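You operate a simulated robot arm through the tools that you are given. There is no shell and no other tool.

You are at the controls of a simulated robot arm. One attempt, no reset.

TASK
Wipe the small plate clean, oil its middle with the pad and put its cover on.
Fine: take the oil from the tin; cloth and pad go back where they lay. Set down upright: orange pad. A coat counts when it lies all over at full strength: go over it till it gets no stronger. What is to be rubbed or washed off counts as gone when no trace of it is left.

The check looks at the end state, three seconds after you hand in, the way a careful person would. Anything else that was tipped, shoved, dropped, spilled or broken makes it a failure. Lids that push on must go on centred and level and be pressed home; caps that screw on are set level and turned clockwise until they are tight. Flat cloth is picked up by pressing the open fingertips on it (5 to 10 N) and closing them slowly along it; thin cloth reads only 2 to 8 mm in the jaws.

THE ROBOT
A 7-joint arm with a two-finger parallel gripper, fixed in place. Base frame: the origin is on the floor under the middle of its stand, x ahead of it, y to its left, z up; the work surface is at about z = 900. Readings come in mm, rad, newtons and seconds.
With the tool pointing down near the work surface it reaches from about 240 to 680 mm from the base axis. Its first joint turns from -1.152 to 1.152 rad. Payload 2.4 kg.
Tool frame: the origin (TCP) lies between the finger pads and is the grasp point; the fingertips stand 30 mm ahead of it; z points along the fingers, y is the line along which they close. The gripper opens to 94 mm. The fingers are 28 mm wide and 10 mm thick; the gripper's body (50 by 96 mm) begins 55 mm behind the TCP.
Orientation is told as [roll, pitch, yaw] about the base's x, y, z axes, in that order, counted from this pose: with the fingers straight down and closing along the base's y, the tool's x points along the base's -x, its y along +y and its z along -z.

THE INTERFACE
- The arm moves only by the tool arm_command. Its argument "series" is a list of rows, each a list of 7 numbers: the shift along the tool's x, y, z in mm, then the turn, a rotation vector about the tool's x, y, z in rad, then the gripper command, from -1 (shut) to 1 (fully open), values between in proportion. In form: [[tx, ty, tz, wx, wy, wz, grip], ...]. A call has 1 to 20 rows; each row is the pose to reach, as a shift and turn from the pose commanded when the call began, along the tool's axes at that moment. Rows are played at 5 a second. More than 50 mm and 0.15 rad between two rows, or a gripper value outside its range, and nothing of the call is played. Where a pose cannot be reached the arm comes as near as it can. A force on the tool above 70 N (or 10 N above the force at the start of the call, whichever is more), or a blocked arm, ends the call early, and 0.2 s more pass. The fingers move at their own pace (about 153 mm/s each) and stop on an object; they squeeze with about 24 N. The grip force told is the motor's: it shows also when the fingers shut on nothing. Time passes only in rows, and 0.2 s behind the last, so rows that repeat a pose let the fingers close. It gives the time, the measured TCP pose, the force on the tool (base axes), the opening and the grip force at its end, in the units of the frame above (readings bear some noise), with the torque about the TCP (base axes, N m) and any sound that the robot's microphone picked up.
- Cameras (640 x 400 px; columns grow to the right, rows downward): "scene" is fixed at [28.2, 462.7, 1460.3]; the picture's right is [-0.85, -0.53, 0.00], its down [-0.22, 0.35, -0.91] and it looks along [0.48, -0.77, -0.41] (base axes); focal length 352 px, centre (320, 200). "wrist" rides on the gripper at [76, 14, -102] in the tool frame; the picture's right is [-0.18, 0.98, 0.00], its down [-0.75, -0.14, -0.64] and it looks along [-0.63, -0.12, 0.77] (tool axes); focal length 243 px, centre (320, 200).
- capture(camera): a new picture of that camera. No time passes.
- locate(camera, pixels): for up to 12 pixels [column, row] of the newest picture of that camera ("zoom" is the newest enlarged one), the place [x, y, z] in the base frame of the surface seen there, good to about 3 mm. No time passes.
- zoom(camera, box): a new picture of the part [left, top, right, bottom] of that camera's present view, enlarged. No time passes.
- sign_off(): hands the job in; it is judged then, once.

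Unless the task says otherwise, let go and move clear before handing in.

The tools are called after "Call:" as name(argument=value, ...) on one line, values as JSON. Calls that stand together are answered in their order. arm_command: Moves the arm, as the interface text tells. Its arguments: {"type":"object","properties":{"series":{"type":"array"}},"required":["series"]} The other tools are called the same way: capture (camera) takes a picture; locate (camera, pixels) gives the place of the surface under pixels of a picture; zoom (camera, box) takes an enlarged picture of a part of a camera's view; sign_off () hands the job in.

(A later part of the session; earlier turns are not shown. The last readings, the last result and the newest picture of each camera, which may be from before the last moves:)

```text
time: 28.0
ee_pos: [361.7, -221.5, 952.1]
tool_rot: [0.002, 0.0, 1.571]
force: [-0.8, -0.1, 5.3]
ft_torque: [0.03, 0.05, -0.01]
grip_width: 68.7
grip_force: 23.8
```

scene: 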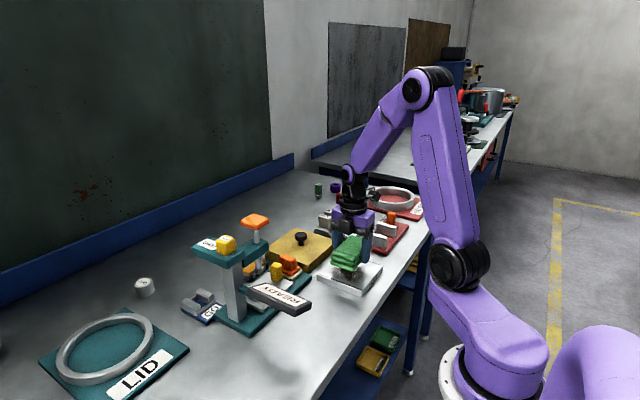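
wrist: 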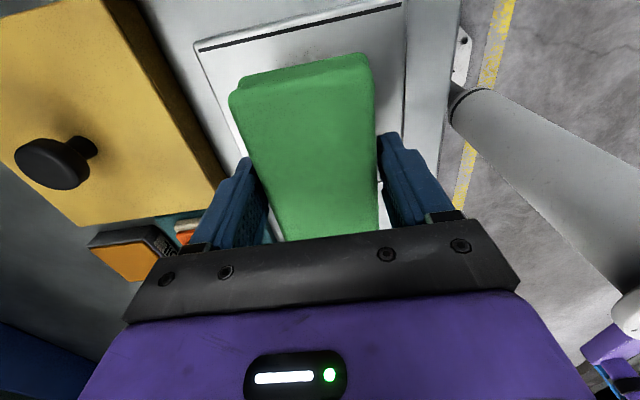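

Contact with 5.3 N at TCP z≈952. I'll start wiping back and forth along x with slightly more pressure and monitor the force.

Call:
arm_command(series=[[0, -12, 0.15, 0, 0, 0, -1], [0, -24, 0.15, 0, 0, 0, -1], [0, -38, 0.15, 0, 0, 0, -1], [0, -24, 0.15, 0, 0, 0, -1], [0, -12, 0.15, 0, 0, 0, -1], [0, 0, 0.15, 0, 0, 0, -1], [0, 12, 0.15, 0, 0, 0, -1], [0, 24, 0.15, 0, 0, 0, -1], [0, 35, 0.15, 0, 0, 0, -1], [0, 24, 0.15, 0, 0, 0, -1], [0, 12, 0.15, 0, 0, 0, -1], [0, 0, 0.15, 0, 0, 0, -1], [0, -12, 0.15, 0, 0, 0, -1], [0, -24, 0.15, 0, 0, 0, -1], [0, -38, 0.15, 0, 0, 0, -1], [0, -38, 0.15, 0, 0, 0, -1]])

Call:
zoom(camera="scene", box=[290, 210, 410, 310])

Call:
zoom(camera="wrist", box=[150, 0, 460, 260])

```text
time: 31.4
ee_pos: [400.2, -218.5, 952.3]
tool_rot: [-0.001, 0.0, 1.57]
force: [-0.9, 0.7, 2.9]
ft_torque: [0.05, 0.14, -0.04]
grip_width: 68.6
grip_force: 23.6
```

```text
4.00 times, centred on (350, 260) of scene
```

zoom: 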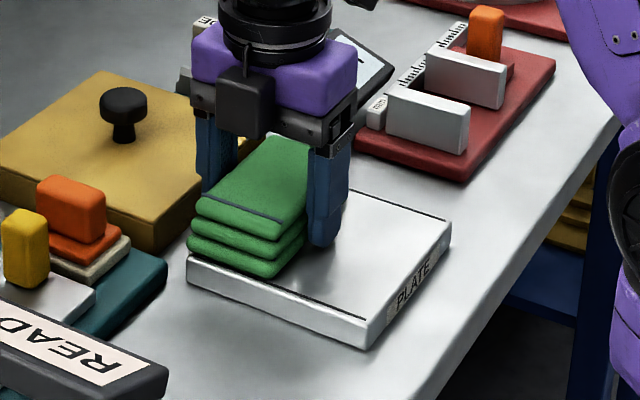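

```text
1.54 times, centred on (305, 130) of wrist
```

zoom: 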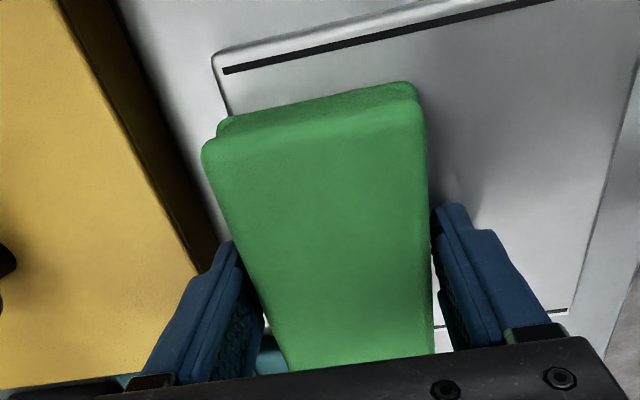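

The stain is coming off well (only clean white visible around the cloth). I'll cover the rest of the plate with passes shifted 24 mm to each side in y.

Call:
arm_command(series=[[12, 0, 0.1, 0, 0, 0, -1], [24, 0, 0.1, 0, 0, 0, -1], [24, 14, 0.1, 0, 0, 0, -1], [24, 28, 0.1, 0, 0, 0, -1], [24, 42, 0.1, 0, 0, 0, -1], [24, 56, 0.1, 0, 0, 0, -1], [24, 73, 0.1, 0, 0, 0, -1], [12, 73, 0.1, 0, 0, 0, -1], [0, 73, 0.1, 0, 0, 0, -1], [-12, 73, 0.1, 0, 0, 0, -1], [-24, 73, 0.1, 0, 0, 0, -1], [-24, 56, 0.1, 0, 0, 0, -1], [-24, 42, 0.1, 0, 0, 0, -1], [-24, 28, 0.1, 0, 0, 0, -1], [-24, 14, 0.1, 0, 0, 0, -1], [-24, 0, 0.1, 0, 0, 0, -1], [-12, 0, 0.1, 0, 0, 0, -1], [0, 0, 0.1, 0, 0, 0, -1], [0, 0, 0.1, 0, 0, 0, -1]])

Call:
zoom(camera="scene", box=[290, 210, 410, 310])

```text
time: 35.4
ee_pos: [401.0, -221.2, 951.0]
tool_rot: [0.0, 0.001, 1.57]
force: [0.8, 0.9, 2.0]
ft_torque: [0.01, -0.01, -0.01]
grip_width: 68.3
grip_force: 24.3
```

```text
4.00 times, centred on (350, 260) of scene
```

zoom: 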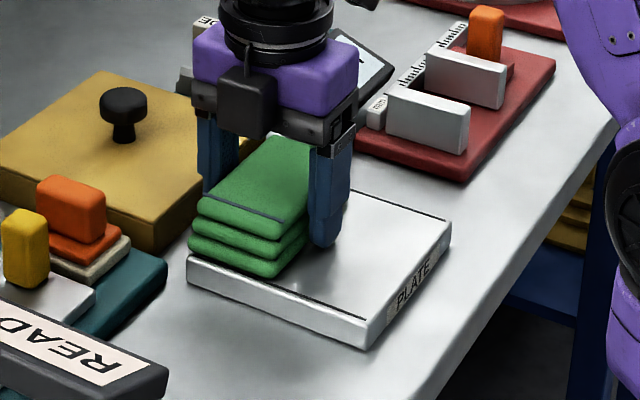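

Force is down to about 2 N. I'll press 0.3 mm more and repeat the whole pattern once again, then lift to inspect.

Call:
arm_command(series=[[0, 14, 0.3, 0, 0, 0, -1], [0, 28, 0.3, 0, 0, 0, -1], [0, 42, 0.3, 0, 0, 0, -1], [0, 56, 0.3, 0, 0, 0, -1], [0, 73, 0.3, 0, 0, 0, -1], [12, 73, 0.3, 0, 0, 0, -1], [24, 73, 0.3, 0, 0, 0, -1], [24, 56, 0.3, 0, 0, 0, -1], [24, 42, 0.3, 0, 0, 0, -1], [24, 28, 0.3, 0, 0, 0, -1], [24, 14, 0.3, 0, 0, 0, -1], [24, 0, 0.3, 0, 0, 0, -1], [8, 0, 0.3, 0, 0, 0, -1], [-10, 0, 0.3, 0, 0, 0, -1], [-24, 0, 0.3, 0, 0, 0, -1], [-24, 14, 0.3, 0, 0, 0, -1], [-24, 28, 0.3, 0, 0, 0, -1], [-24, 42, 0.3, 0, 0, 0, -1], [-24, 56, 0.3, 0, 0, 0, -1], [-24, 73, 0.3, 0, 0, 0, -1]])

Call:
zoom(camera="scene", box=[290, 210, 410, 310])

```text
time: 39.6
ee_pos: [328.1, -196.8, 951.4]
tool_rot: [0.002, 0.0, 1.57]
force: [1.0, 0.3, 2.5]
ft_torque: [0.06, -0.02, -0.02]
grip_width: 68.5
grip_force: 23.6
```

```text
4.00 times, centred on (350, 260) of scene
```

zoom: 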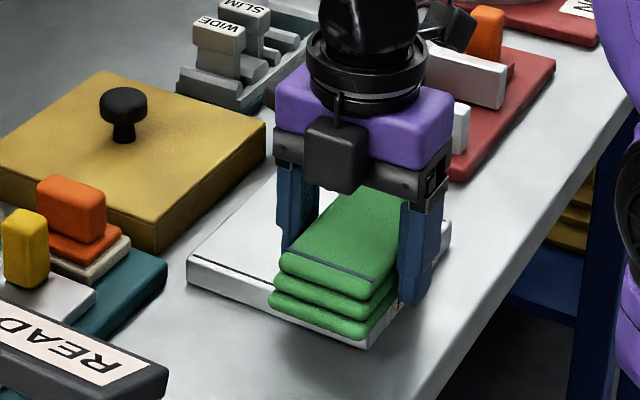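

I'll lift the cloth and carry it back toward its home position at height, then inspect the plate.

Call:
arm_command(series=[[0, 0, -10, 0, 0, 0, -1], [0, 0, -25, 0, 0, 0, -1], [0, 0, -42, 0, 0, 0, -1], [-20, -5, -42, 0, 0, 0, -1], [-40, -10, -42, 0, 0, 0, -1], [-60, -15, -42, 0, 0, 0, -1], [-80, -20, -42, 0, 0, 0, -1], [-100, -26, -42, 0, 0, 0, -1], [-120, -26, -42, 0, 0, 0, -1], [-141, -26, -42, 0, 0, 0, -1], [-141, -26, -42, 0, 0, 0, -1]])

Call:
zoom(camera="scene", box=[300, 230, 400, 310])

Call:
capture(camera="wrist")

Call:
capture(camera="scene")

```text
time: 42.0
ee_pos: [352.8, -55.9, 992.6]
tool_rot: [0.0, 0.0, 1.571]
force: [0.2, 0.4, -0.1]
ft_torque: [0.01, -0.02, 0.01]
grip_width: 68.7
grip_force: 24.1
```

```text
5.00 times, centred on (350, 270) of scene
```

zoom: 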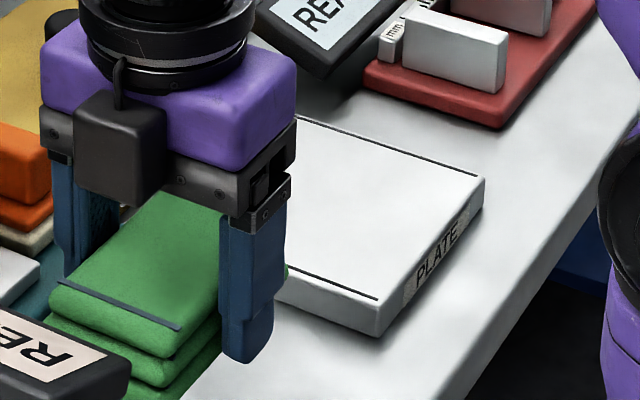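

```text
taken
```

wrist: 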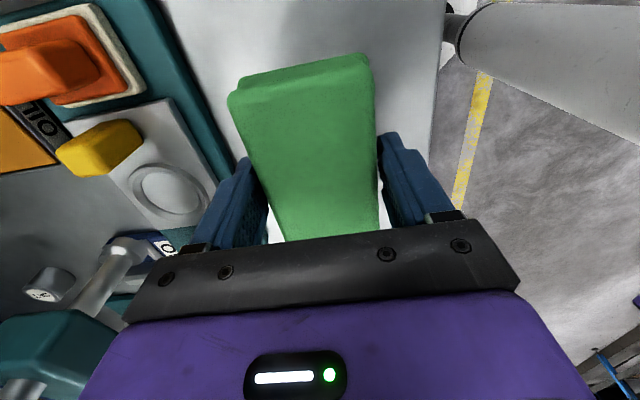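

```text
taken
```

scene: 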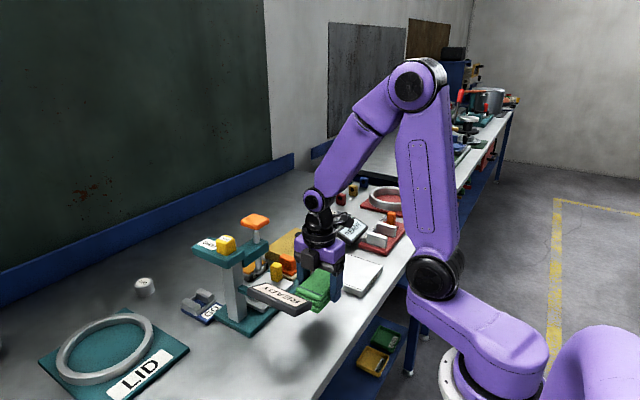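

The visible half of the plate is clean. I'll raise the cloth straight up so that the scene camera can see the whole plate under it.

Call:
arm_command(series=[[0, 0, -15, 0, 0, 0, -1], [0, 0, -30, 0, 0, 0, -1], [0, 0, -50, 0, 0, 0, -1], [0, 0, -70, 0, 0, 0, -1], [0, 0, -90, 0, 0, 0, -1], [0, 0, -110, 0, 0, 0, -1], [0, 0, -130, 0, 0, 0, -1], [0, 0, -145, 0, 0, 0, -1], [0, 0, -150, 0, 0, 0, -1]])

Call:
zoom(camera="scene", box=[300, 230, 400, 310])

Call:
capture(camera="wrist")

```text
time: 44.0
ee_pos: [352.1, -54.6, 1144.2]
tool_rot: [-0.001, 0.0, 1.571]
force: [-0.3, 0.2, -1.0]
ft_torque: [0.0, 0.03, 0.0]
grip_width: 68.7
grip_force: 24.3
```

```text
5.00 times, centred on (350, 270) of scene
```

zoom: 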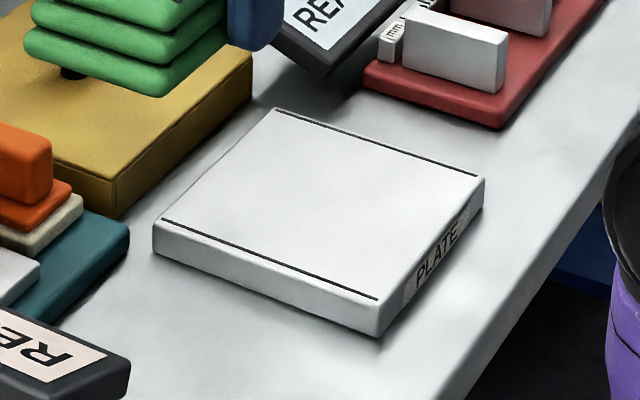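

```text
taken
```

wrist: 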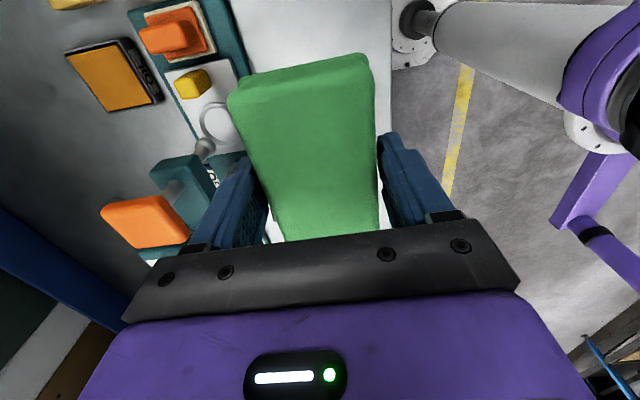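

The plate looks spotless from here. I'll zoom in tighter to check for faint traces and locate the plate corners now that it's unobstructed.

Call:
zoom(camera="scene", box=[325, 245, 400, 300])

Call:
zoom(camera="scene", box=[320, 240, 400, 300])

Call:
locate(camera="zoom", pixels=[[284, 95], [92, 235], [98, 240], [440, 340], [435, 358], [610, 185], [605, 165], [288, 104], [250, 120], [345, 230], [190, 280], [500, 260]])

```text
7.27 times, centred on (362, 272) of scene
```

zoom: 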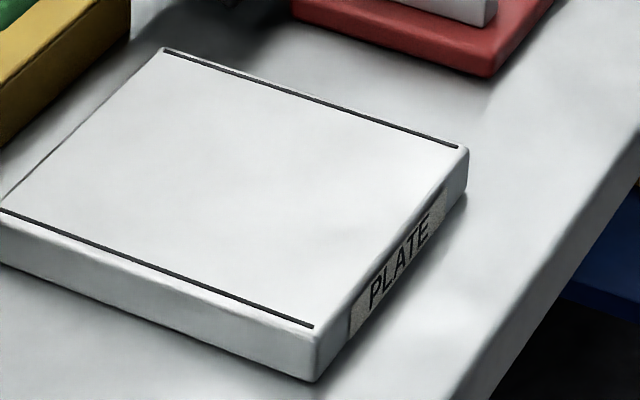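

```text
6.67 times, centred on (360, 270) of scene
```

zoom: 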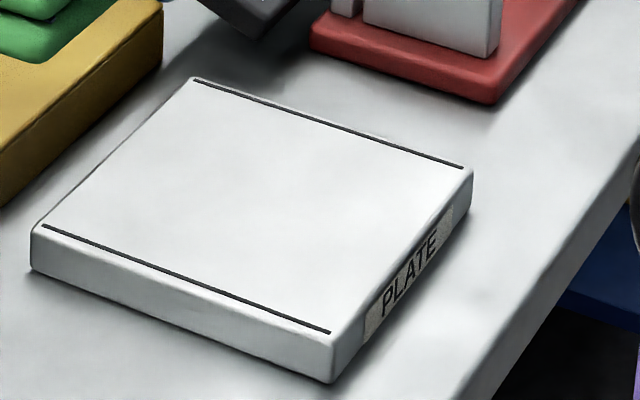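

```text
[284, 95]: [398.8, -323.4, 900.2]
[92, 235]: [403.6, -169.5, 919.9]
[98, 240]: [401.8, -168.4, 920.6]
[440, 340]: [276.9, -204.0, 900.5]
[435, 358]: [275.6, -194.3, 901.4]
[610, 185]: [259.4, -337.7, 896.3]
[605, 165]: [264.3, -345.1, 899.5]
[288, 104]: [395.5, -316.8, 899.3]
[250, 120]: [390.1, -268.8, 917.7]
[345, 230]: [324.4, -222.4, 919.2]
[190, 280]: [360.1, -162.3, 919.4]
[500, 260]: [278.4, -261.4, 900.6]
```

The plate is clean, with no trace left. I'll get precise corner and line positions with the visible zoom corners (195,80), (470,172), (36,235), (330,340).

Call:
locate(camera="zoom", pixels=[[197, 81], [466, 172], [40, 236], [330, 340], [195, 84], [460, 167], [45, 227], [328, 331], [330, 122], [190, 280], [400, 250], [110, 160]])

```text
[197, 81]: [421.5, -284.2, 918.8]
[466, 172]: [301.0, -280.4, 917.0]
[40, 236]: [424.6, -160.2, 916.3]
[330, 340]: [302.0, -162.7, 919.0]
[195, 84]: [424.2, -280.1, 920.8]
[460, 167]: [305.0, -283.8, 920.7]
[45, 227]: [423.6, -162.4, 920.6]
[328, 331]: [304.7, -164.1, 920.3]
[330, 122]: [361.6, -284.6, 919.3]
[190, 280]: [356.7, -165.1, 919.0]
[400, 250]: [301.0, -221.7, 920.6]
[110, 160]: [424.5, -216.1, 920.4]
```

Plate: x 300–426, y −286…−159, lines at y≈−283 and −163. I'll put the cloth back at its original spot, lowering first to just above the bench.

Call:
arm_command(series=[[0.5, -0.5, 15, 0, 0, 0, -1], [1, -1, 35, 0, 0, 0, -1], [1, -1, 55, 0, 0, 0, -1], [1, -1, 75, 0, 0, 0, -1], [1, -1, 95, 0, 0, 0, -1], [1, -1, 115, 0, 0, 0, -1], [1, -1, 135, 0, 0, 0, -1], [1, -1, 155, 0, 0, 0, -1], [1, -1, 175, 0, 0, 0, -1], [1, -1, 190, 0, 0, 0, -1], [1, -1, 200, 0, 0, 0, -1], [1, -1, 205, 0, 0, 0, -1], [1, -1, 208, 0, 0, 0, -1], [1, -1, 209, 0, 0, 0, -1], [1, -1, 209, 0, 0, 0, -1]])

```text
time: 47.2
ee_pos: [353.5, -56.8, 933.9]
tool_rot: [0.001, 0.001, 1.571]
force: [-0.4, -0.5, 0.2]
ft_torque: [-0.03, 0.02, -0.01]
grip_width: 68.5
grip_force: 24.4
```

Call:
arm_command(series=[[0, 0, 0.6, 0, 0, 0, -1], [0, 0, 1.2, 0, 0, 0, -1], [0, 0, 1.8, 0, 0, 0, -1], [0, 0, 2.2, 0, 0, 0, -1], [0, 0, 2.2, 0, 0, 0, -1]])

```text
time: 48.4
ee_pos: [354.0, -55.4, 931.5]
tool_rot: [0.0, 0.001, 1.571]
force: [-0.7, 0.0, -0.4]
ft_torque: [-0.01, -0.02, 0.0]
grip_width: 68.5
grip_force: 23.8
```

Call:
arm_command(series=[[0, 0, 0.4, 0, 0, 0, -1], [0, 0, 0.8, 0, 0, 0, -1], [0, 0, 0.8, 0, 0, 0, -1]])

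```text
time: 49.2
ee_pos: [353.8, -55.3, 930.0]
tool_rot: [0.0, 0.0, 1.572]
force: [-0.5, 0.3, -0.5]
ft_torque: [0.0, 0.04, 0.01]
grip_width: 68.5
grip_force: 23.9
```

Still no contact at TCP ≈930.9 commanded; the tips are almost on the bench. One more small step.

Call:
arm_command(series=[[0, 0, 0.3, 0, 0, 0, -1], [0, 0, 0.6, 0, 0, 0, -1], [0, 0, 0.6, 0, 0, 0, -1]])

Call:
zoom(camera="scene", box=[270, 260, 370, 340])

```text
time: 50.0
ee_pos: [354.6, -55.4, 930.7]
tool_rot: [-0.001, 0.001, 1.571]
force: [-1.2, 0.8, 13.7]
ft_torque: [0.01, 0.11, 0.0]
grip_width: 68.5
grip_force: 24.5
```

```text
5.00 times, centred on (320, 300) of scene
```

zoom: 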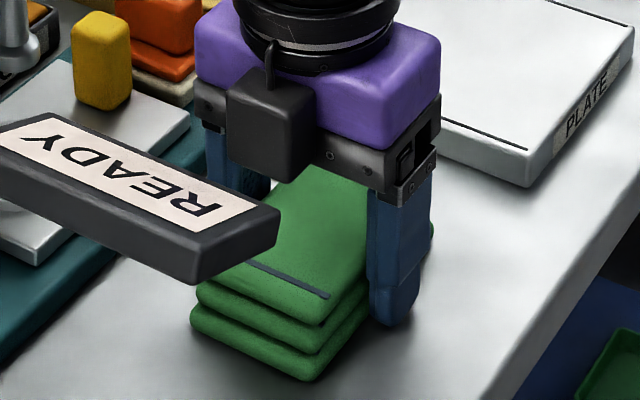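

Contact at 13.7 N: the cloth (or the tips) rests on the bench. I'll relieve slightly, open, and lift straight up.

Call:
arm_command(series=[[0, 0, -0.4, 0, 0, 0, -1], [0, 0, -0.4, 0, 0, 0, 0.46], [0, 0, -0.4, 0, 0, 0, 0.55], [0, 0, -0.4, 0, 0, 0, 0.7], [0, 0, -0.4, 0, 0, 0, 0.9], [0, 0, -0.4, 0, 0, 0, 1], [0, 0, -10, 0, 0, 0, 1], [0, 0, -25, 0, 0, 0, 1], [0, 0, -45, 0, 0, 0, 1], [0, 0, -70, 0, 0, 0, 1], [0, 0, -100, 0, 0, 0, 1], [0, 0, -130, 0, 0, 0, 1]])

Call:
capture(camera="wrist")

Call:
zoom(camera="scene", box=[270, 260, 370, 340])

```text
time: 52.6
ee_pos: [355.6, -55.6, 1060.6]
tool_rot: [-0.001, -0.002, 1.571]
force: [0.5, 0.3, 0.3]
ft_torque: [0.04, -0.02, -0.02]
grip_width: 94.2
grip_force: 0.0
```

```text
taken
```

wrist: 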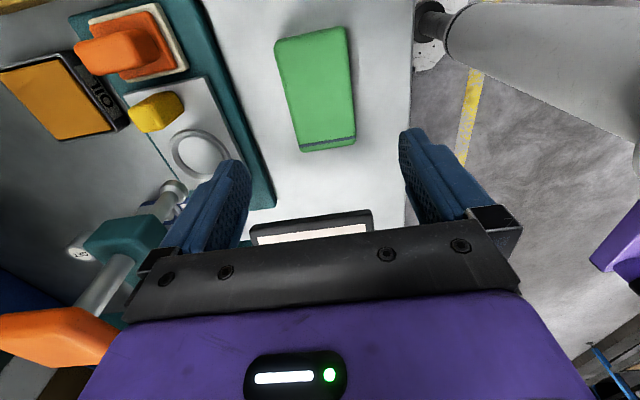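

```text
5.00 times, centred on (320, 300) of scene
```

zoom: 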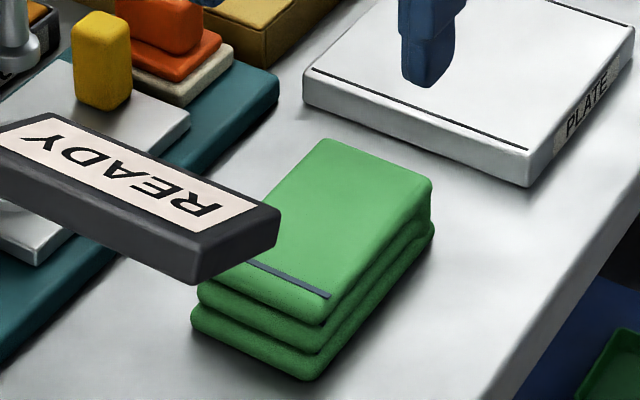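

The cloth lies exactly where it was. Now the pad: I'll zoom on it from this view to get its handle's shape and position.

Call:
zoom(camera="wrist", box=[60, 0, 200, 100])

Call:
locate(camera="zoom", pixels=[[75, 200], [150, 170], [80, 280], [160, 310], [120, 240], [250, 180], [400, 180], [440, 40], [575, 300], [300, 345], [260, 60], [370, 260]])

Call:
zoom(camera="scene", box=[255, 235, 335, 295])

Call:
locate(camera="zoom", pixels=[[210, 160], [255, 140], [330, 165], [290, 180], [240, 200], [295, 225], [300, 275], [350, 220], [335, 250], [370, 265], [250, 300], [140, 190]])

```text
4.00 times, centred on (130, 50) of wrist
```

zoom: 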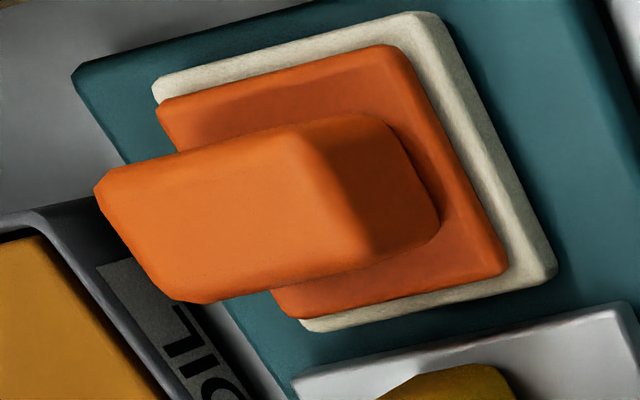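

```text
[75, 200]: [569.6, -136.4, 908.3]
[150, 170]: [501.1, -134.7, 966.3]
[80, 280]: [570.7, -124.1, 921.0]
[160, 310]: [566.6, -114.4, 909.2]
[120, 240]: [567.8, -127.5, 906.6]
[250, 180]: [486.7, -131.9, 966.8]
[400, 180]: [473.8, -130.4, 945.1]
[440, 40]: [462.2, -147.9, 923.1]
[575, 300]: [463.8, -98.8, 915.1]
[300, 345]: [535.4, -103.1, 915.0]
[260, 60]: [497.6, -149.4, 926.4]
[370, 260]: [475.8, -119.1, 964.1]
```

```text
6.67 times, centred on (295, 265) of scene
```

zoom: 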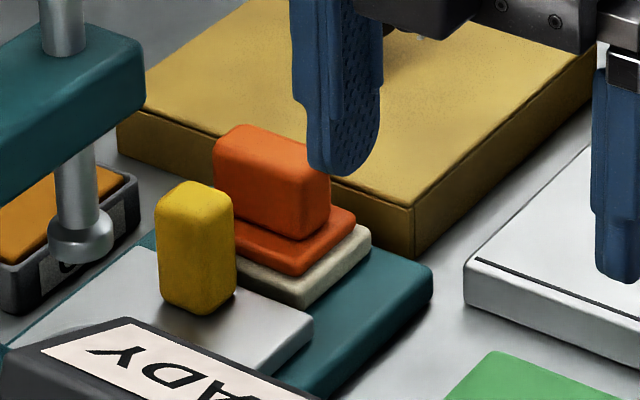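

```text
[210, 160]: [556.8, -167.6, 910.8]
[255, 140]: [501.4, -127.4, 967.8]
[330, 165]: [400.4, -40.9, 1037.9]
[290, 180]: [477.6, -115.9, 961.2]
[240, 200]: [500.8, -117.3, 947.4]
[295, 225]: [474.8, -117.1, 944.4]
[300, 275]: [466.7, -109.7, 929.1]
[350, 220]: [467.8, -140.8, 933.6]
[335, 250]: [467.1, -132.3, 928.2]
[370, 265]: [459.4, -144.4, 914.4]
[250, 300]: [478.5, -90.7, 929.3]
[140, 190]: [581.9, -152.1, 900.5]
```

The pad: base about x 461–515, y −151…−103 on the teal plate (z 915), handle about 35 long (x) × 22 thick (y), z 935–967, centred at (488,−127). I'll turn the tool back to yaw 0 while moving to (420,−127,1080), clear of the press.

Call:
arm_command(series=[[6.5, -6, -2, 0, 0, 0.1428, 1], [13, -12, -4, 0, 0, 0.2856, 1], [19.5, -18, -6, 0, 0, 0.4284, 0.5], [26, -24, -8, 0, 0, 0.5712, 0], [32.5, -30, -10, 0, 0, 0.714, 0], [39, -36, -12, 0, 0, 0.8568, -0.06], [45.5, -41, -14, 0, 0, 0.9996, -0.06], [52, -47, -16, 0, 0, 1.1424, -0.06], [58.5, -53, -18, 0, 0, 1.2852, -0.06], [65, -59, -20, 0, 0, 1.428, -0.06], [71.5, -65, -20, 0, 0, 1.5708, -0.06], [71.5, -65, -20, 0, 0, 1.5708, -0.06]])

Call:
capture(camera="wrist")

Call:
capture(camera="scene")

```text
time: 55.2
ee_pos: [418.8, -127.4, 1081.2]
tool_rot: [0.002, 0.0, -0.001]
force: [-0.3, -0.3, 0.6]
ft_torque: [-0.01, 0.03, -0.02]
grip_width: 44.3
grip_force: 0.1
```

```text
taken
```

wrist: 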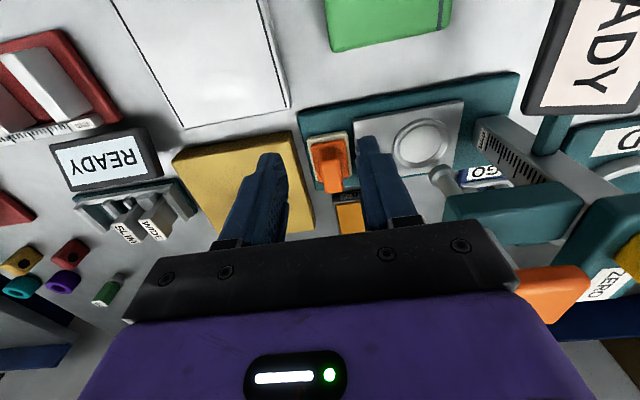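

```text
taken
```

scene: 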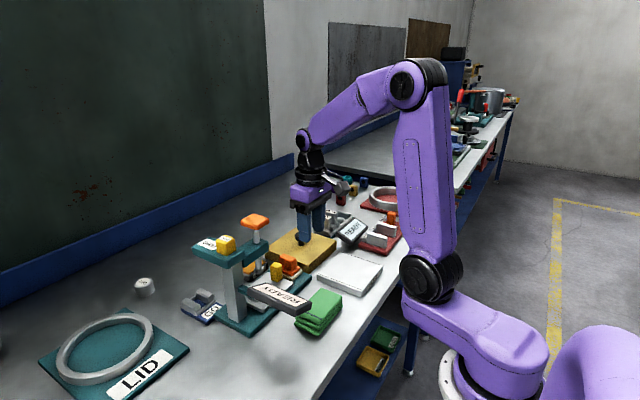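

At (419,−127.5,1080). The pad handle shows at wrist (330,165). I'll refine its position from this closer view.

Call:
zoom(camera="wrist", box=[290, 110, 390, 240])

Call:
locate(camera="wrist", pixels=[[308, 139], [346, 133], [313, 145], [345, 140], [316, 150], [342, 146], [320, 175], [340, 172], [318, 165], [342, 163], [324, 192], [340, 190]])

```text
3.08 times, centred on (340, 175) of wrist
```

zoom: 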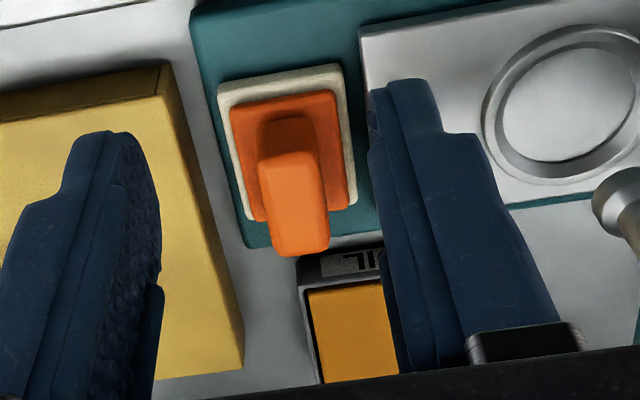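

```text
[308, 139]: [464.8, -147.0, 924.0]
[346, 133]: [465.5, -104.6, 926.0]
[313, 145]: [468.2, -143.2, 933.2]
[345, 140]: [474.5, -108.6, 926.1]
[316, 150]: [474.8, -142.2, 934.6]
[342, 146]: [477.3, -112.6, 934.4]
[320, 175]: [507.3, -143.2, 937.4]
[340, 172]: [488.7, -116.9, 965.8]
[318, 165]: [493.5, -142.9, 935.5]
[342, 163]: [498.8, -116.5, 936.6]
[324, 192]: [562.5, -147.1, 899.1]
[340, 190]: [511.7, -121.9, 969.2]
```

The handle resolves to x 470–510, y −138…−118.5, i.e. centred at (490,−128). I'll move over it and descend part-way with a 44 mm opening, then check.

Call:
arm_command(series=[[-20, -0.5, 0, 0, 0, 0, -0.06], [-40, -0.5, 0, 0, 0, 0, -0.06], [-60, -0.5, 0, 0, 0, 0, -0.06], [-71, -0.5, 0, 0, 0, 0, -0.06], [-71, -0.5, 20, 0, 0, 0, -0.06], [-71, -0.5, 40, 0, 0, 0, -0.06], [-71, -0.5, 60, 0, 0, 0, -0.06], [-71, -0.5, 72, 0, 0, 0, -0.06], [-71, -0.5, 72, 0, 0, 0, -0.06]])

Call:
capture(camera="wrist")

Call:
zoom(camera="scene", box=[210, 200, 350, 300])

```text
time: 57.2
ee_pos: [491.2, -128.0, 1009.3]
tool_rot: [0.0, 0.001, 0.001]
force: [1.2, 0.2, 0.8]
ft_torque: [-0.03, 0.0, 0.01]
grip_width: 44.2
grip_force: 0.0
```

```text
taken
```

wrist: 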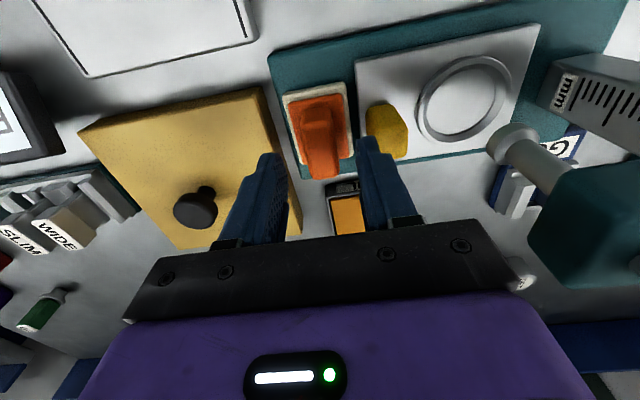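

```text
4.00 times, centred on (280, 250) of scene
```

zoom: 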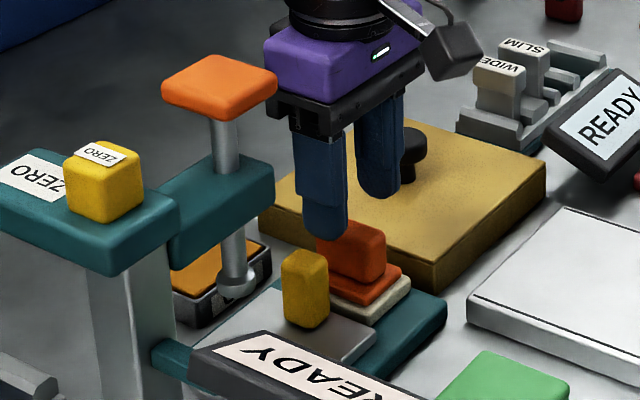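

The fingers straddle the handle; the yellow block is at wrist (385,130), just outside the right finger. I'll measure it to make sure the finger clears it.

Call:
locate(camera="wrist", pixels=[[370, 112], [378, 110], [390, 105], [400, 135], [385, 125], [395, 155], [370, 125], [300, 115], [345, 110], [320, 130], [308, 140], [332, 165]])

Call:
zoom(camera="wrist", box=[250, 70, 430, 240])

```text
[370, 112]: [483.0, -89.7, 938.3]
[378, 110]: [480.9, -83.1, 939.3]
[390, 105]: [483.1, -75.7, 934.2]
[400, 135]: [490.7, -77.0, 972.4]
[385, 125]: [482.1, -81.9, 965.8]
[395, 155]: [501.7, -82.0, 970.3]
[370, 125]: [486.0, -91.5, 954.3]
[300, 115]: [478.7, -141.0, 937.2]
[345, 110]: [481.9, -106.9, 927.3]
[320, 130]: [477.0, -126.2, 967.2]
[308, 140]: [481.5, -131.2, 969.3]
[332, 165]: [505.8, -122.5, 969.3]
```

```text
2.35 times, centred on (340, 155) of wrist
```

zoom: 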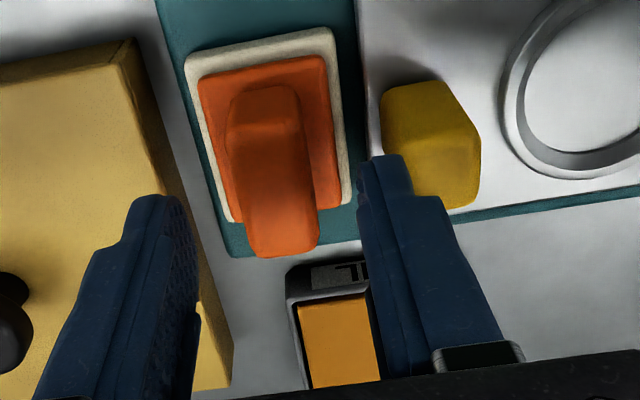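

The yellow block's edge is at y≈−92, so I'll narrow the opening to 32 mm (outer faces at −102) for safe clearance, then descend to TCP z≈970.

Call:
arm_command(series=[[0, 0, 0, 0, 0, 0, -0.32], [0, 0, 0, 0, 0, 0, -0.32], [0, 0, 10, 0, 0, 0, -0.32], [0, 0, 20, 0, 0, 0, -0.32], [0, 0, 28, 0, 0, 0, -0.32], [0, 0, 34, 0, 0, 0, -0.32], [0, 0, 38, 0, 0, 0, -0.32], [0, 0, 38, 0, 0, 0, -0.32]])

Call:
zoom(camera="wrist", box=[250, 70, 430, 240])

Call:
zoom(camera="scene", box=[240, 210, 350, 300])

```text
time: 59.0
ee_pos: [491.6, -127.9, 969.8]
tool_rot: [-0.001, 0.0, 0.0]
force: [-0.4, -0.7, 1.0]
ft_torque: [0.02, -0.03, -0.04]
grip_width: 31.9
grip_force: 0.1
```

```text
2.35 times, centred on (340, 155) of wrist
```

zoom: 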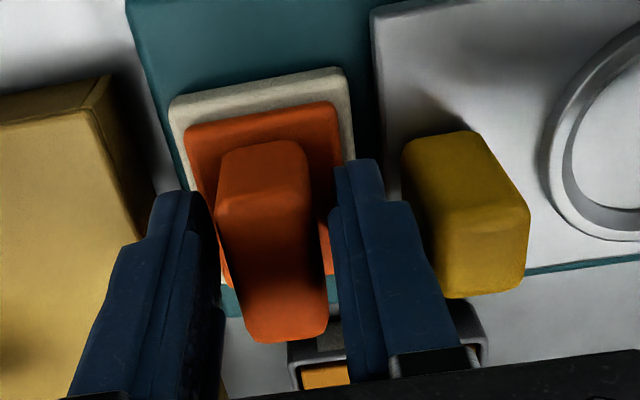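

```text
4.44 times, centred on (295, 255) of scene
```

zoom: 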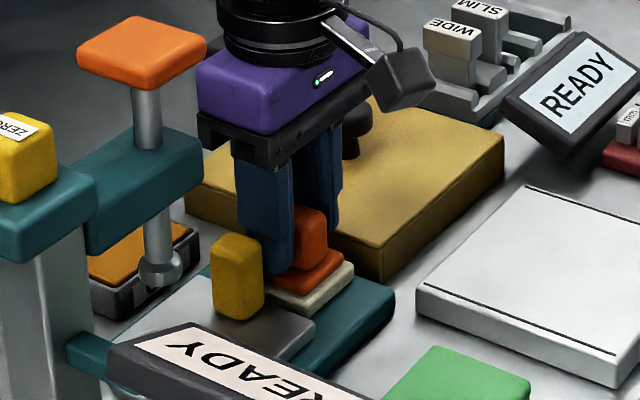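

The handle sits between the fingers and the yellow block is clear. I'll close onto the handle slowly.

Call:
arm_command(series=[[0, 0, 0, 0, 0, 0, -0.4], [0, 0, 0, 0, 0, 0, -0.5], [0, 0, 0, 0, 0, 0, -0.6], [0, 0, 0, 0, 0, 0, -0.8], [0, 0, 0, 0, 0, 0, -1], [0, 0, 0, 0, 0, 0, -1]])

Call:
zoom(camera="wrist", box=[250, 70, 430, 240])

```text
time: 60.4
ee_pos: [491.3, -128.4, 971.1]
tool_rot: [0.0, 0.001, -0.001]
force: [-0.3, -1.2, 0.2]
ft_torque: [-0.01, 0.0, 0.01]
grip_width: 25.2
grip_force: 24.4
```

```text
2.35 times, centred on (340, 155) of wrist
```

zoom: 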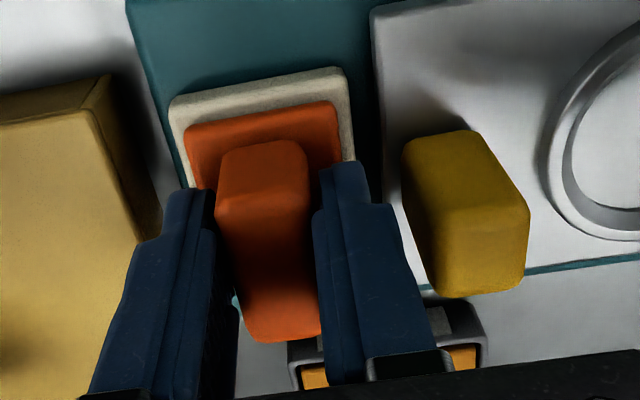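

The handle is gripped at 25.2 mm, 24.4 N. I'll lift slowly and check that the pad follows.

Call:
arm_command(series=[[0, 0, -2, 0, 0, 0, -1], [0, 0, -5, 0, 0, 0, -1], [0, 0, -10, 0, 0, 0, -1], [0, 0, -20, 0, 0, 0, -1], [0, 0, -30, 0, 0, 0, -1], [0, 0, -45, 0, 0, 0, -1], [0, 0, -60, 0, 0, 0, -1], [0, 0, -70, 0, 0, 0, -1], [0, 0, -70, 0, 0, 0, -1]])

Call:
capture(camera="wrist")

Call:
zoom(camera="scene", box=[220, 180, 350, 300])

```text
time: 62.4
ee_pos: [489.8, -129.7, 1041.8]
tool_rot: [-0.001, -0.001, 0.002]
force: [-0.4, -0.5, -0.7]
ft_torque: [-0.04, 0.02, -0.03]
grip_width: 20.9
grip_force: 23.8
```

```text
taken
```

wrist: 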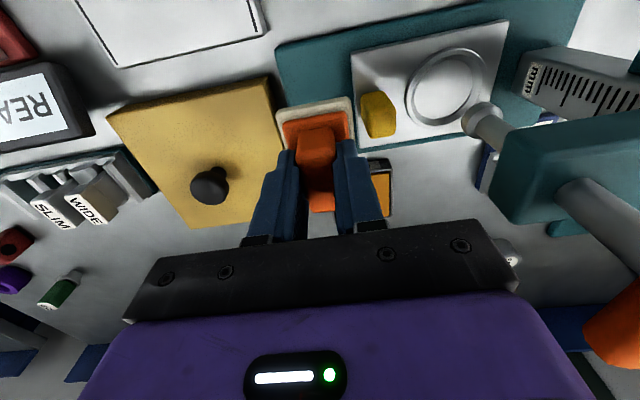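

```text
3.33 times, centred on (285, 240) of scene
```

zoom: 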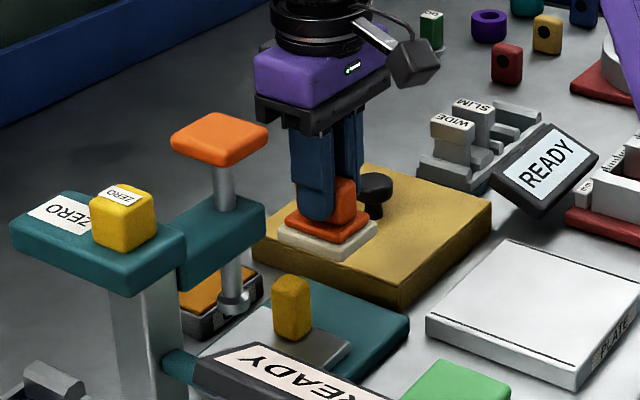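

The pad is lifted and hangs level; width settled at 20.9 mm. I'll measure how deep it sits relative to the TCP before dipping.

Call:
zoom(camera="wrist", box=[250, 80, 400, 230])

Call:
locate(camera="wrist", pixels=[[279, 112], [350, 101], [315, 104], [290, 120], [340, 113], [316, 140], [320, 165], [318, 190], [378, 165], [385, 215], [320, 120], [352, 115]])

Call:
zoom(camera="scene", box=[270, 220, 350, 280])

Call:
locate(camera="zoom", pixels=[[290, 185], [270, 235], [250, 195], [330, 190], [200, 190], [235, 185], [245, 215], [295, 205], [265, 245], [310, 215], [300, 150], [190, 160]])

```text
2.67 times, centred on (325, 155) of wrist
```

zoom: 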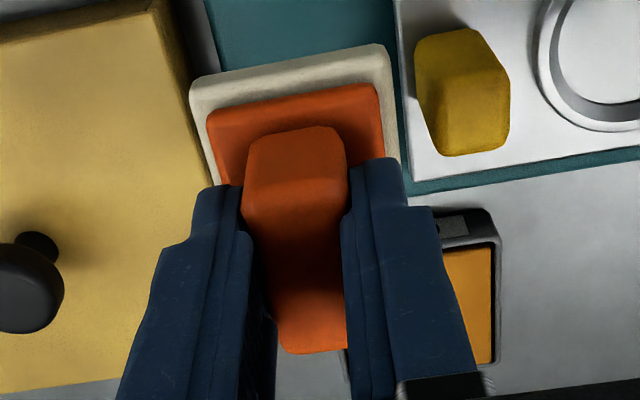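

```text
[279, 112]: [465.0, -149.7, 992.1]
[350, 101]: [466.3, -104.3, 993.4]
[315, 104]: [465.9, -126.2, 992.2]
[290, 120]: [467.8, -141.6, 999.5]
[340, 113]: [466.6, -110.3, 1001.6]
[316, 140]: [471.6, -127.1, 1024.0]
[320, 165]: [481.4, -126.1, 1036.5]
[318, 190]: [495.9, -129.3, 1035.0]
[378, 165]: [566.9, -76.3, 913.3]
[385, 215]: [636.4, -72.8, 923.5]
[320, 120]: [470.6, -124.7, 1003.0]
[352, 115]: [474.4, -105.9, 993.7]
```

```text
6.67 times, centred on (310, 250) of scene
```

zoom: 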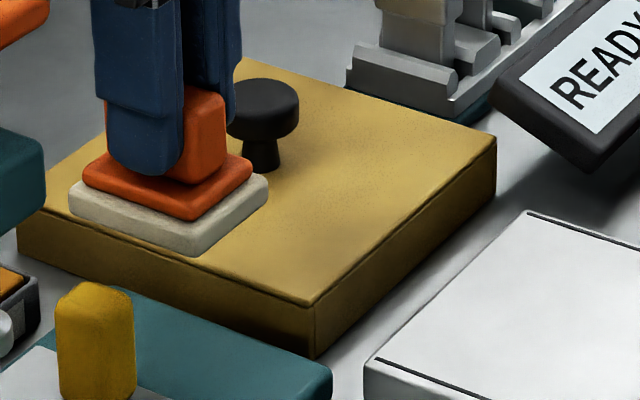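

```text
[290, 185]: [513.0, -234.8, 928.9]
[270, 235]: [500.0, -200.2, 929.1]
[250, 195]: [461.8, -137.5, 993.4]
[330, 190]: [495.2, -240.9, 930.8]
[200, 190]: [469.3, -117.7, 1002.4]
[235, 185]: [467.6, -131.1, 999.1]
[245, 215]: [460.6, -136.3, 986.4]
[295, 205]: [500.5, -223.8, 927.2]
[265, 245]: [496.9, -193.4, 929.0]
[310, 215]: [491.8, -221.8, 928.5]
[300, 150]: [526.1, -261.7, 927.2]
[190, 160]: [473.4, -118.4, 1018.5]
```

The pad's bottom is about 55 mm below TCP, centred under it. To see the tin unobstructed, I'll shift to y≈−190 at the same height and slightly higher.

Call:
arm_command(series=[[0, -15, -5, 0, 0, 0, -1], [0, -30, -10, 0, 0, 0, -1], [0, -45, -20, 0, 0, 0, -1], [0, -62, -30, 0, 0, 0, -1], [0, -62, -30, 0, 0, 0, -1]])

Call:
capture(camera="wrist")

```text
time: 63.6
ee_pos: [490.0, -190.7, 1071.4]
tool_rot: [0.002, 0.0, 0.0]
force: [-0.2, 0.1, 0.0]
ft_torque: [0.03, 0.0, 0.01]
grip_width: 20.9
grip_force: 23.2
```

```text
taken
```

wrist: 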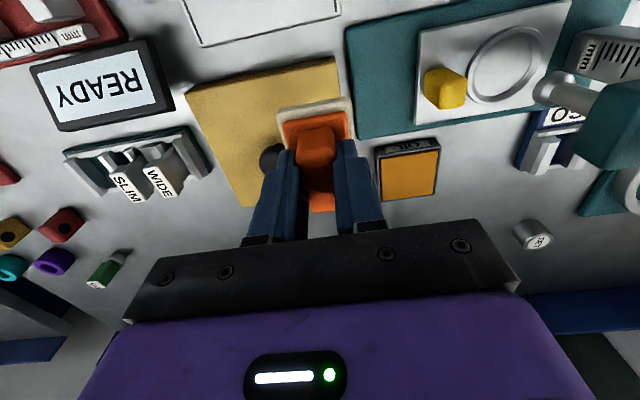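

Now the tin is fully visible at wrist (408,170). I'll zoom in and locate its rim and oil surface.

Call:
zoom(camera="wrist", box=[365, 130, 450, 210])

Call:
locate(camera="zoom", pixels=[[75, 110], [530, 60], [120, 180], [540, 130], [160, 350], [540, 340], [85, 150], [340, 250], [150, 200], [520, 160], [180, 340], [520, 300]])

```text
5.00 times, centred on (408, 170) of wrist
```

zoom: 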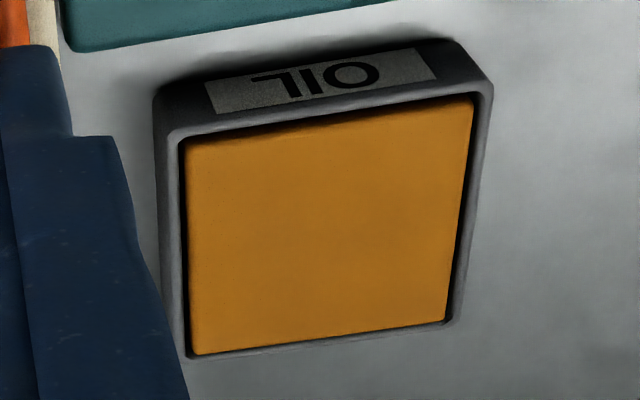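

```text
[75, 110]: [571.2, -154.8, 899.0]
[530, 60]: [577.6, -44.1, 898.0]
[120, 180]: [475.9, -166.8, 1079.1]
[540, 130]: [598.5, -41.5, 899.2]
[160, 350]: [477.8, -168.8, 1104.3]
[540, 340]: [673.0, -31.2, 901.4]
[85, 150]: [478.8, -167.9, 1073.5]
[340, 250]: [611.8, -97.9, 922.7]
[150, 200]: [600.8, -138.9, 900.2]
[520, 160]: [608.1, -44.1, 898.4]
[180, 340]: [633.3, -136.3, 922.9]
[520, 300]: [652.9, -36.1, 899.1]
```

I'll locate the amber surface's corners and the rim more exactly.

Call:
locate(camera="zoom", pixels=[[195, 155], [465, 110], [203, 345], [440, 312], [172, 140], [483, 95], [192, 357], [455, 318], [330, 120], [178, 250], [470, 210], [320, 335]])

```text
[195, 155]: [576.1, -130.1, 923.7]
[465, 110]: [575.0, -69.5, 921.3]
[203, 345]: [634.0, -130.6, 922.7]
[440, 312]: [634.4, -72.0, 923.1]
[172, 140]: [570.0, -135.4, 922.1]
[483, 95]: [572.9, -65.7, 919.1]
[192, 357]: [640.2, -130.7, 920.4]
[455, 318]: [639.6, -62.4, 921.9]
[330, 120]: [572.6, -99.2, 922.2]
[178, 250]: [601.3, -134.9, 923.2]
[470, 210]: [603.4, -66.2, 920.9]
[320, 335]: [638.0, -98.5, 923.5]
```

The oil surface spans x 574–636, y −132…−69 at z≈922.5, centre (605,−100); the pad (52×46) fits inside. I'll move over it and lower to just above contact.

Call:
arm_command(series=[[-20, 15, 0, 0, 0, 0, -1], [-40, 30, 0, 0, 0, 0, -1], [-60, 45, 0, 0, 0, 0, -1], [-80, 62, 0, 0, 0, 0, -1], [-100, 78, 0, 0, 0, 0, -1], [-115, 90, 0, 0, 0, 0, -1], [-115, 90, 20, 0, 0, 0, -1], [-115, 90, 40, 0, 0, 0, -1], [-115, 90, 60, 0, 0, 0, -1], [-115, 90, 72, 0, 0, 0, -1], [-115, 90, 80, 0, 0, 0, -1], [-115, 90, 80, 0, 0, 0, -1]])

Call:
capture(camera="wrist")

Call:
zoom(camera="scene", box=[200, 170, 340, 290])

```text
time: 66.2
ee_pos: [606.9, -101.0, 990.8]
tool_rot: [0.0, 0.0, 0.001]
force: [0.1, -0.2, -1.7]
ft_torque: [-0.01, 0.03, -0.01]
grip_width: 21.1
grip_force: 23.8
```

```text
taken
```

wrist: 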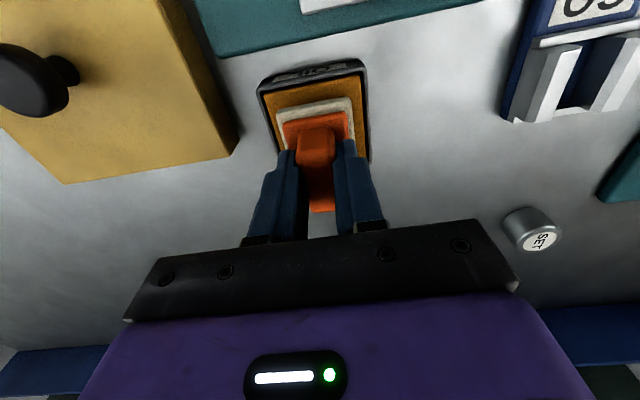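

```text
3.33 times, centred on (270, 230) of scene
```

zoom: 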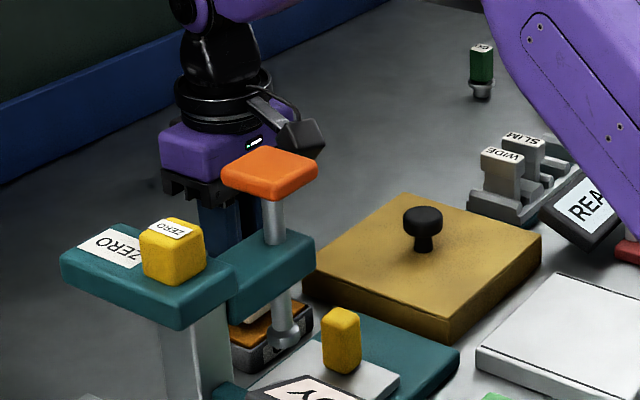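

The pad is over the tin inside the rim in the wrist view. I'll check the alignment in a zoom before touching down.

Call:
zoom(camera="wrist", box=[240, 50, 390, 170])

Call:
locate(camera="zoom", pixels=[[170, 260], [460, 205], [165, 230], [455, 190], [110, 180], [505, 100], [300, 215], [80, 170], [535, 90], [490, 300], [545, 330], [140, 330]])

```text
3.33 times, centred on (315, 110) of wrist
```

zoom: 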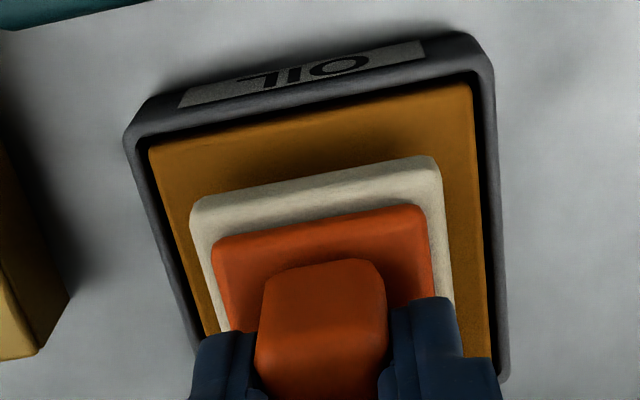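

```text
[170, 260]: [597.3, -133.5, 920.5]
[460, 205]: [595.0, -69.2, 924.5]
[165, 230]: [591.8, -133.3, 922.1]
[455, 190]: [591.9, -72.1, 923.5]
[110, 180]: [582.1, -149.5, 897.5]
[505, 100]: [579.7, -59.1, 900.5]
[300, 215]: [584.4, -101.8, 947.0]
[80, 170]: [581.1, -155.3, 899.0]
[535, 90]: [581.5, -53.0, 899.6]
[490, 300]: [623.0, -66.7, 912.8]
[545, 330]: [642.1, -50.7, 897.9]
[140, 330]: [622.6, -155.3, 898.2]
```

Alignment is good (amber y −133…−69, pad centred at −100). I'll step down toward contact.

Call:
arm_command(series=[[0, 0, 4, 0, 0, 0, -1], [0, 0, 8, 0, 0, 0, -1], [0, 0, 10, 0, 0, 0, -1], [0, 0, 11, 0, 0, 0, -1], [0, 0, 11, 0, 0, 0, -1]])

```text
time: 67.4
ee_pos: [604.8, -100.2, 981.2]
tool_rot: [-0.001, -0.002, 0.0]
force: [-1.8, -1.4, 9.5]
ft_torque: [-0.02, 0.07, 0.01]
grip_width: 21.2
grip_force: 23.9
```

Contact at 9.5 N on the oil surface. I'll dwell with small motions to soak the pad.

Call:
arm_command(series=[[0, 0, 0.2, 0, 0, 0, -1], [2, 0, 0.2, 0, 0, 0, -1], [2, 3, 0.2, 0, 0, 0, -1], [0, 3, 0.2, 0, 0, 0, -1], [-2, 3, 0.2, 0, 0, 0, -1], [-2, 0, 0.2, 0, 0, 0, -1], [-2, -3, 0.2, 0, 0, 0, -1], [0, -3, 0.2, 0, 0, 0, -1], [0, 0, 0.2, 0, 0, 0, -1], [0, 0, 0.2, 0, 0, 0, -1]])

Call:
zoom(camera="wrist", box=[240, 50, 390, 170])

```text
time: 69.6
ee_pos: [607.4, -99.5, 980.7]
tool_rot: [-0.002, -0.005, 0.0]
force: [8.7, 5.8, 24.0]
ft_torque: [0.21, -0.07, -0.08]
grip_width: 20.8
grip_force: 24.1
```

```text
3.33 times, centred on (315, 110) of wrist
```

zoom: 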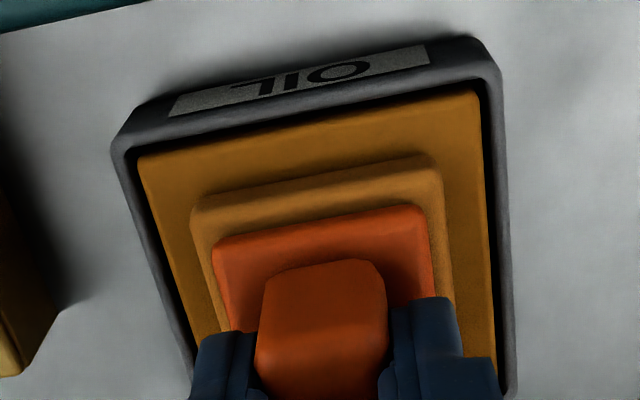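

The felt has turned amber, so it is loaded with oil. I'll lift off straight up and check that the tin hasn't moved.

Call:
arm_command(series=[[0, 0, -1, 0, 0, 0, -1], [0, 0, -3, 0, 0, 0, -1], [0, 0, -8, 0, 0, 0, -1], [0, 0, -20, 0, 0, 0, -1], [0, 0, -40, 0, 0, 0, -1], [0, 0, -60, 0, 0, 0, -1], [0, 0, -80, 0, 0, 0, -1], [0, 0, -80, 0, 0, 0, -1]])

Call:
capture(camera="wrist")

Call:
zoom(camera="wrist", box=[250, 80, 400, 230])

```text
time: 71.4
ee_pos: [603.9, -99.2, 1060.1]
tool_rot: [0.001, -0.001, 0.001]
force: [0.2, 0.0, -0.2]
ft_torque: [0.01, 0.0, -0.02]
grip_width: 21.2
grip_force: 24.1
```

```text
taken
```

wrist: 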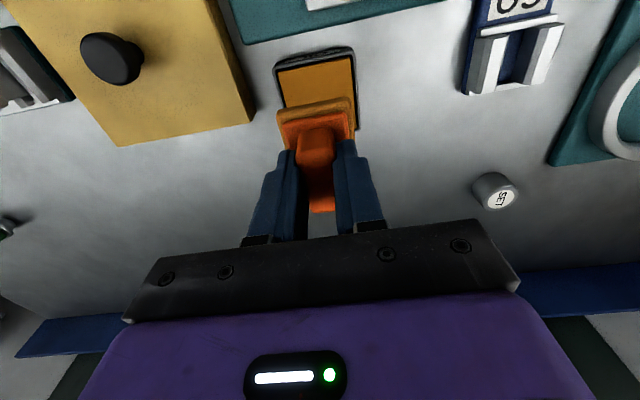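

```text
2.67 times, centred on (325, 155) of wrist
```

zoom: 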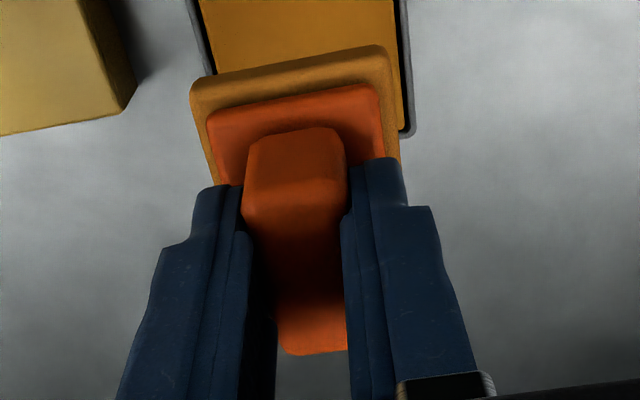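

The pad is oily and still held square. I'll check the tin's position from its near corners at wrist (276,68) and (353,52).

Call:
locate(camera="wrist", pixels=[[279, 73], [351, 58], [276, 70], [355, 54], [315, 80], [284, 100], [356, 125], [353, 95]])

```text
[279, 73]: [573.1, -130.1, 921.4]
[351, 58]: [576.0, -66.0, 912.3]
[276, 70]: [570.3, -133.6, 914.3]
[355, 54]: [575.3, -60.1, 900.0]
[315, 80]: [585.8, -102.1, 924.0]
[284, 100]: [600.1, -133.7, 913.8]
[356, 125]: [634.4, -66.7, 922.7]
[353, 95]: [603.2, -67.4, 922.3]
```

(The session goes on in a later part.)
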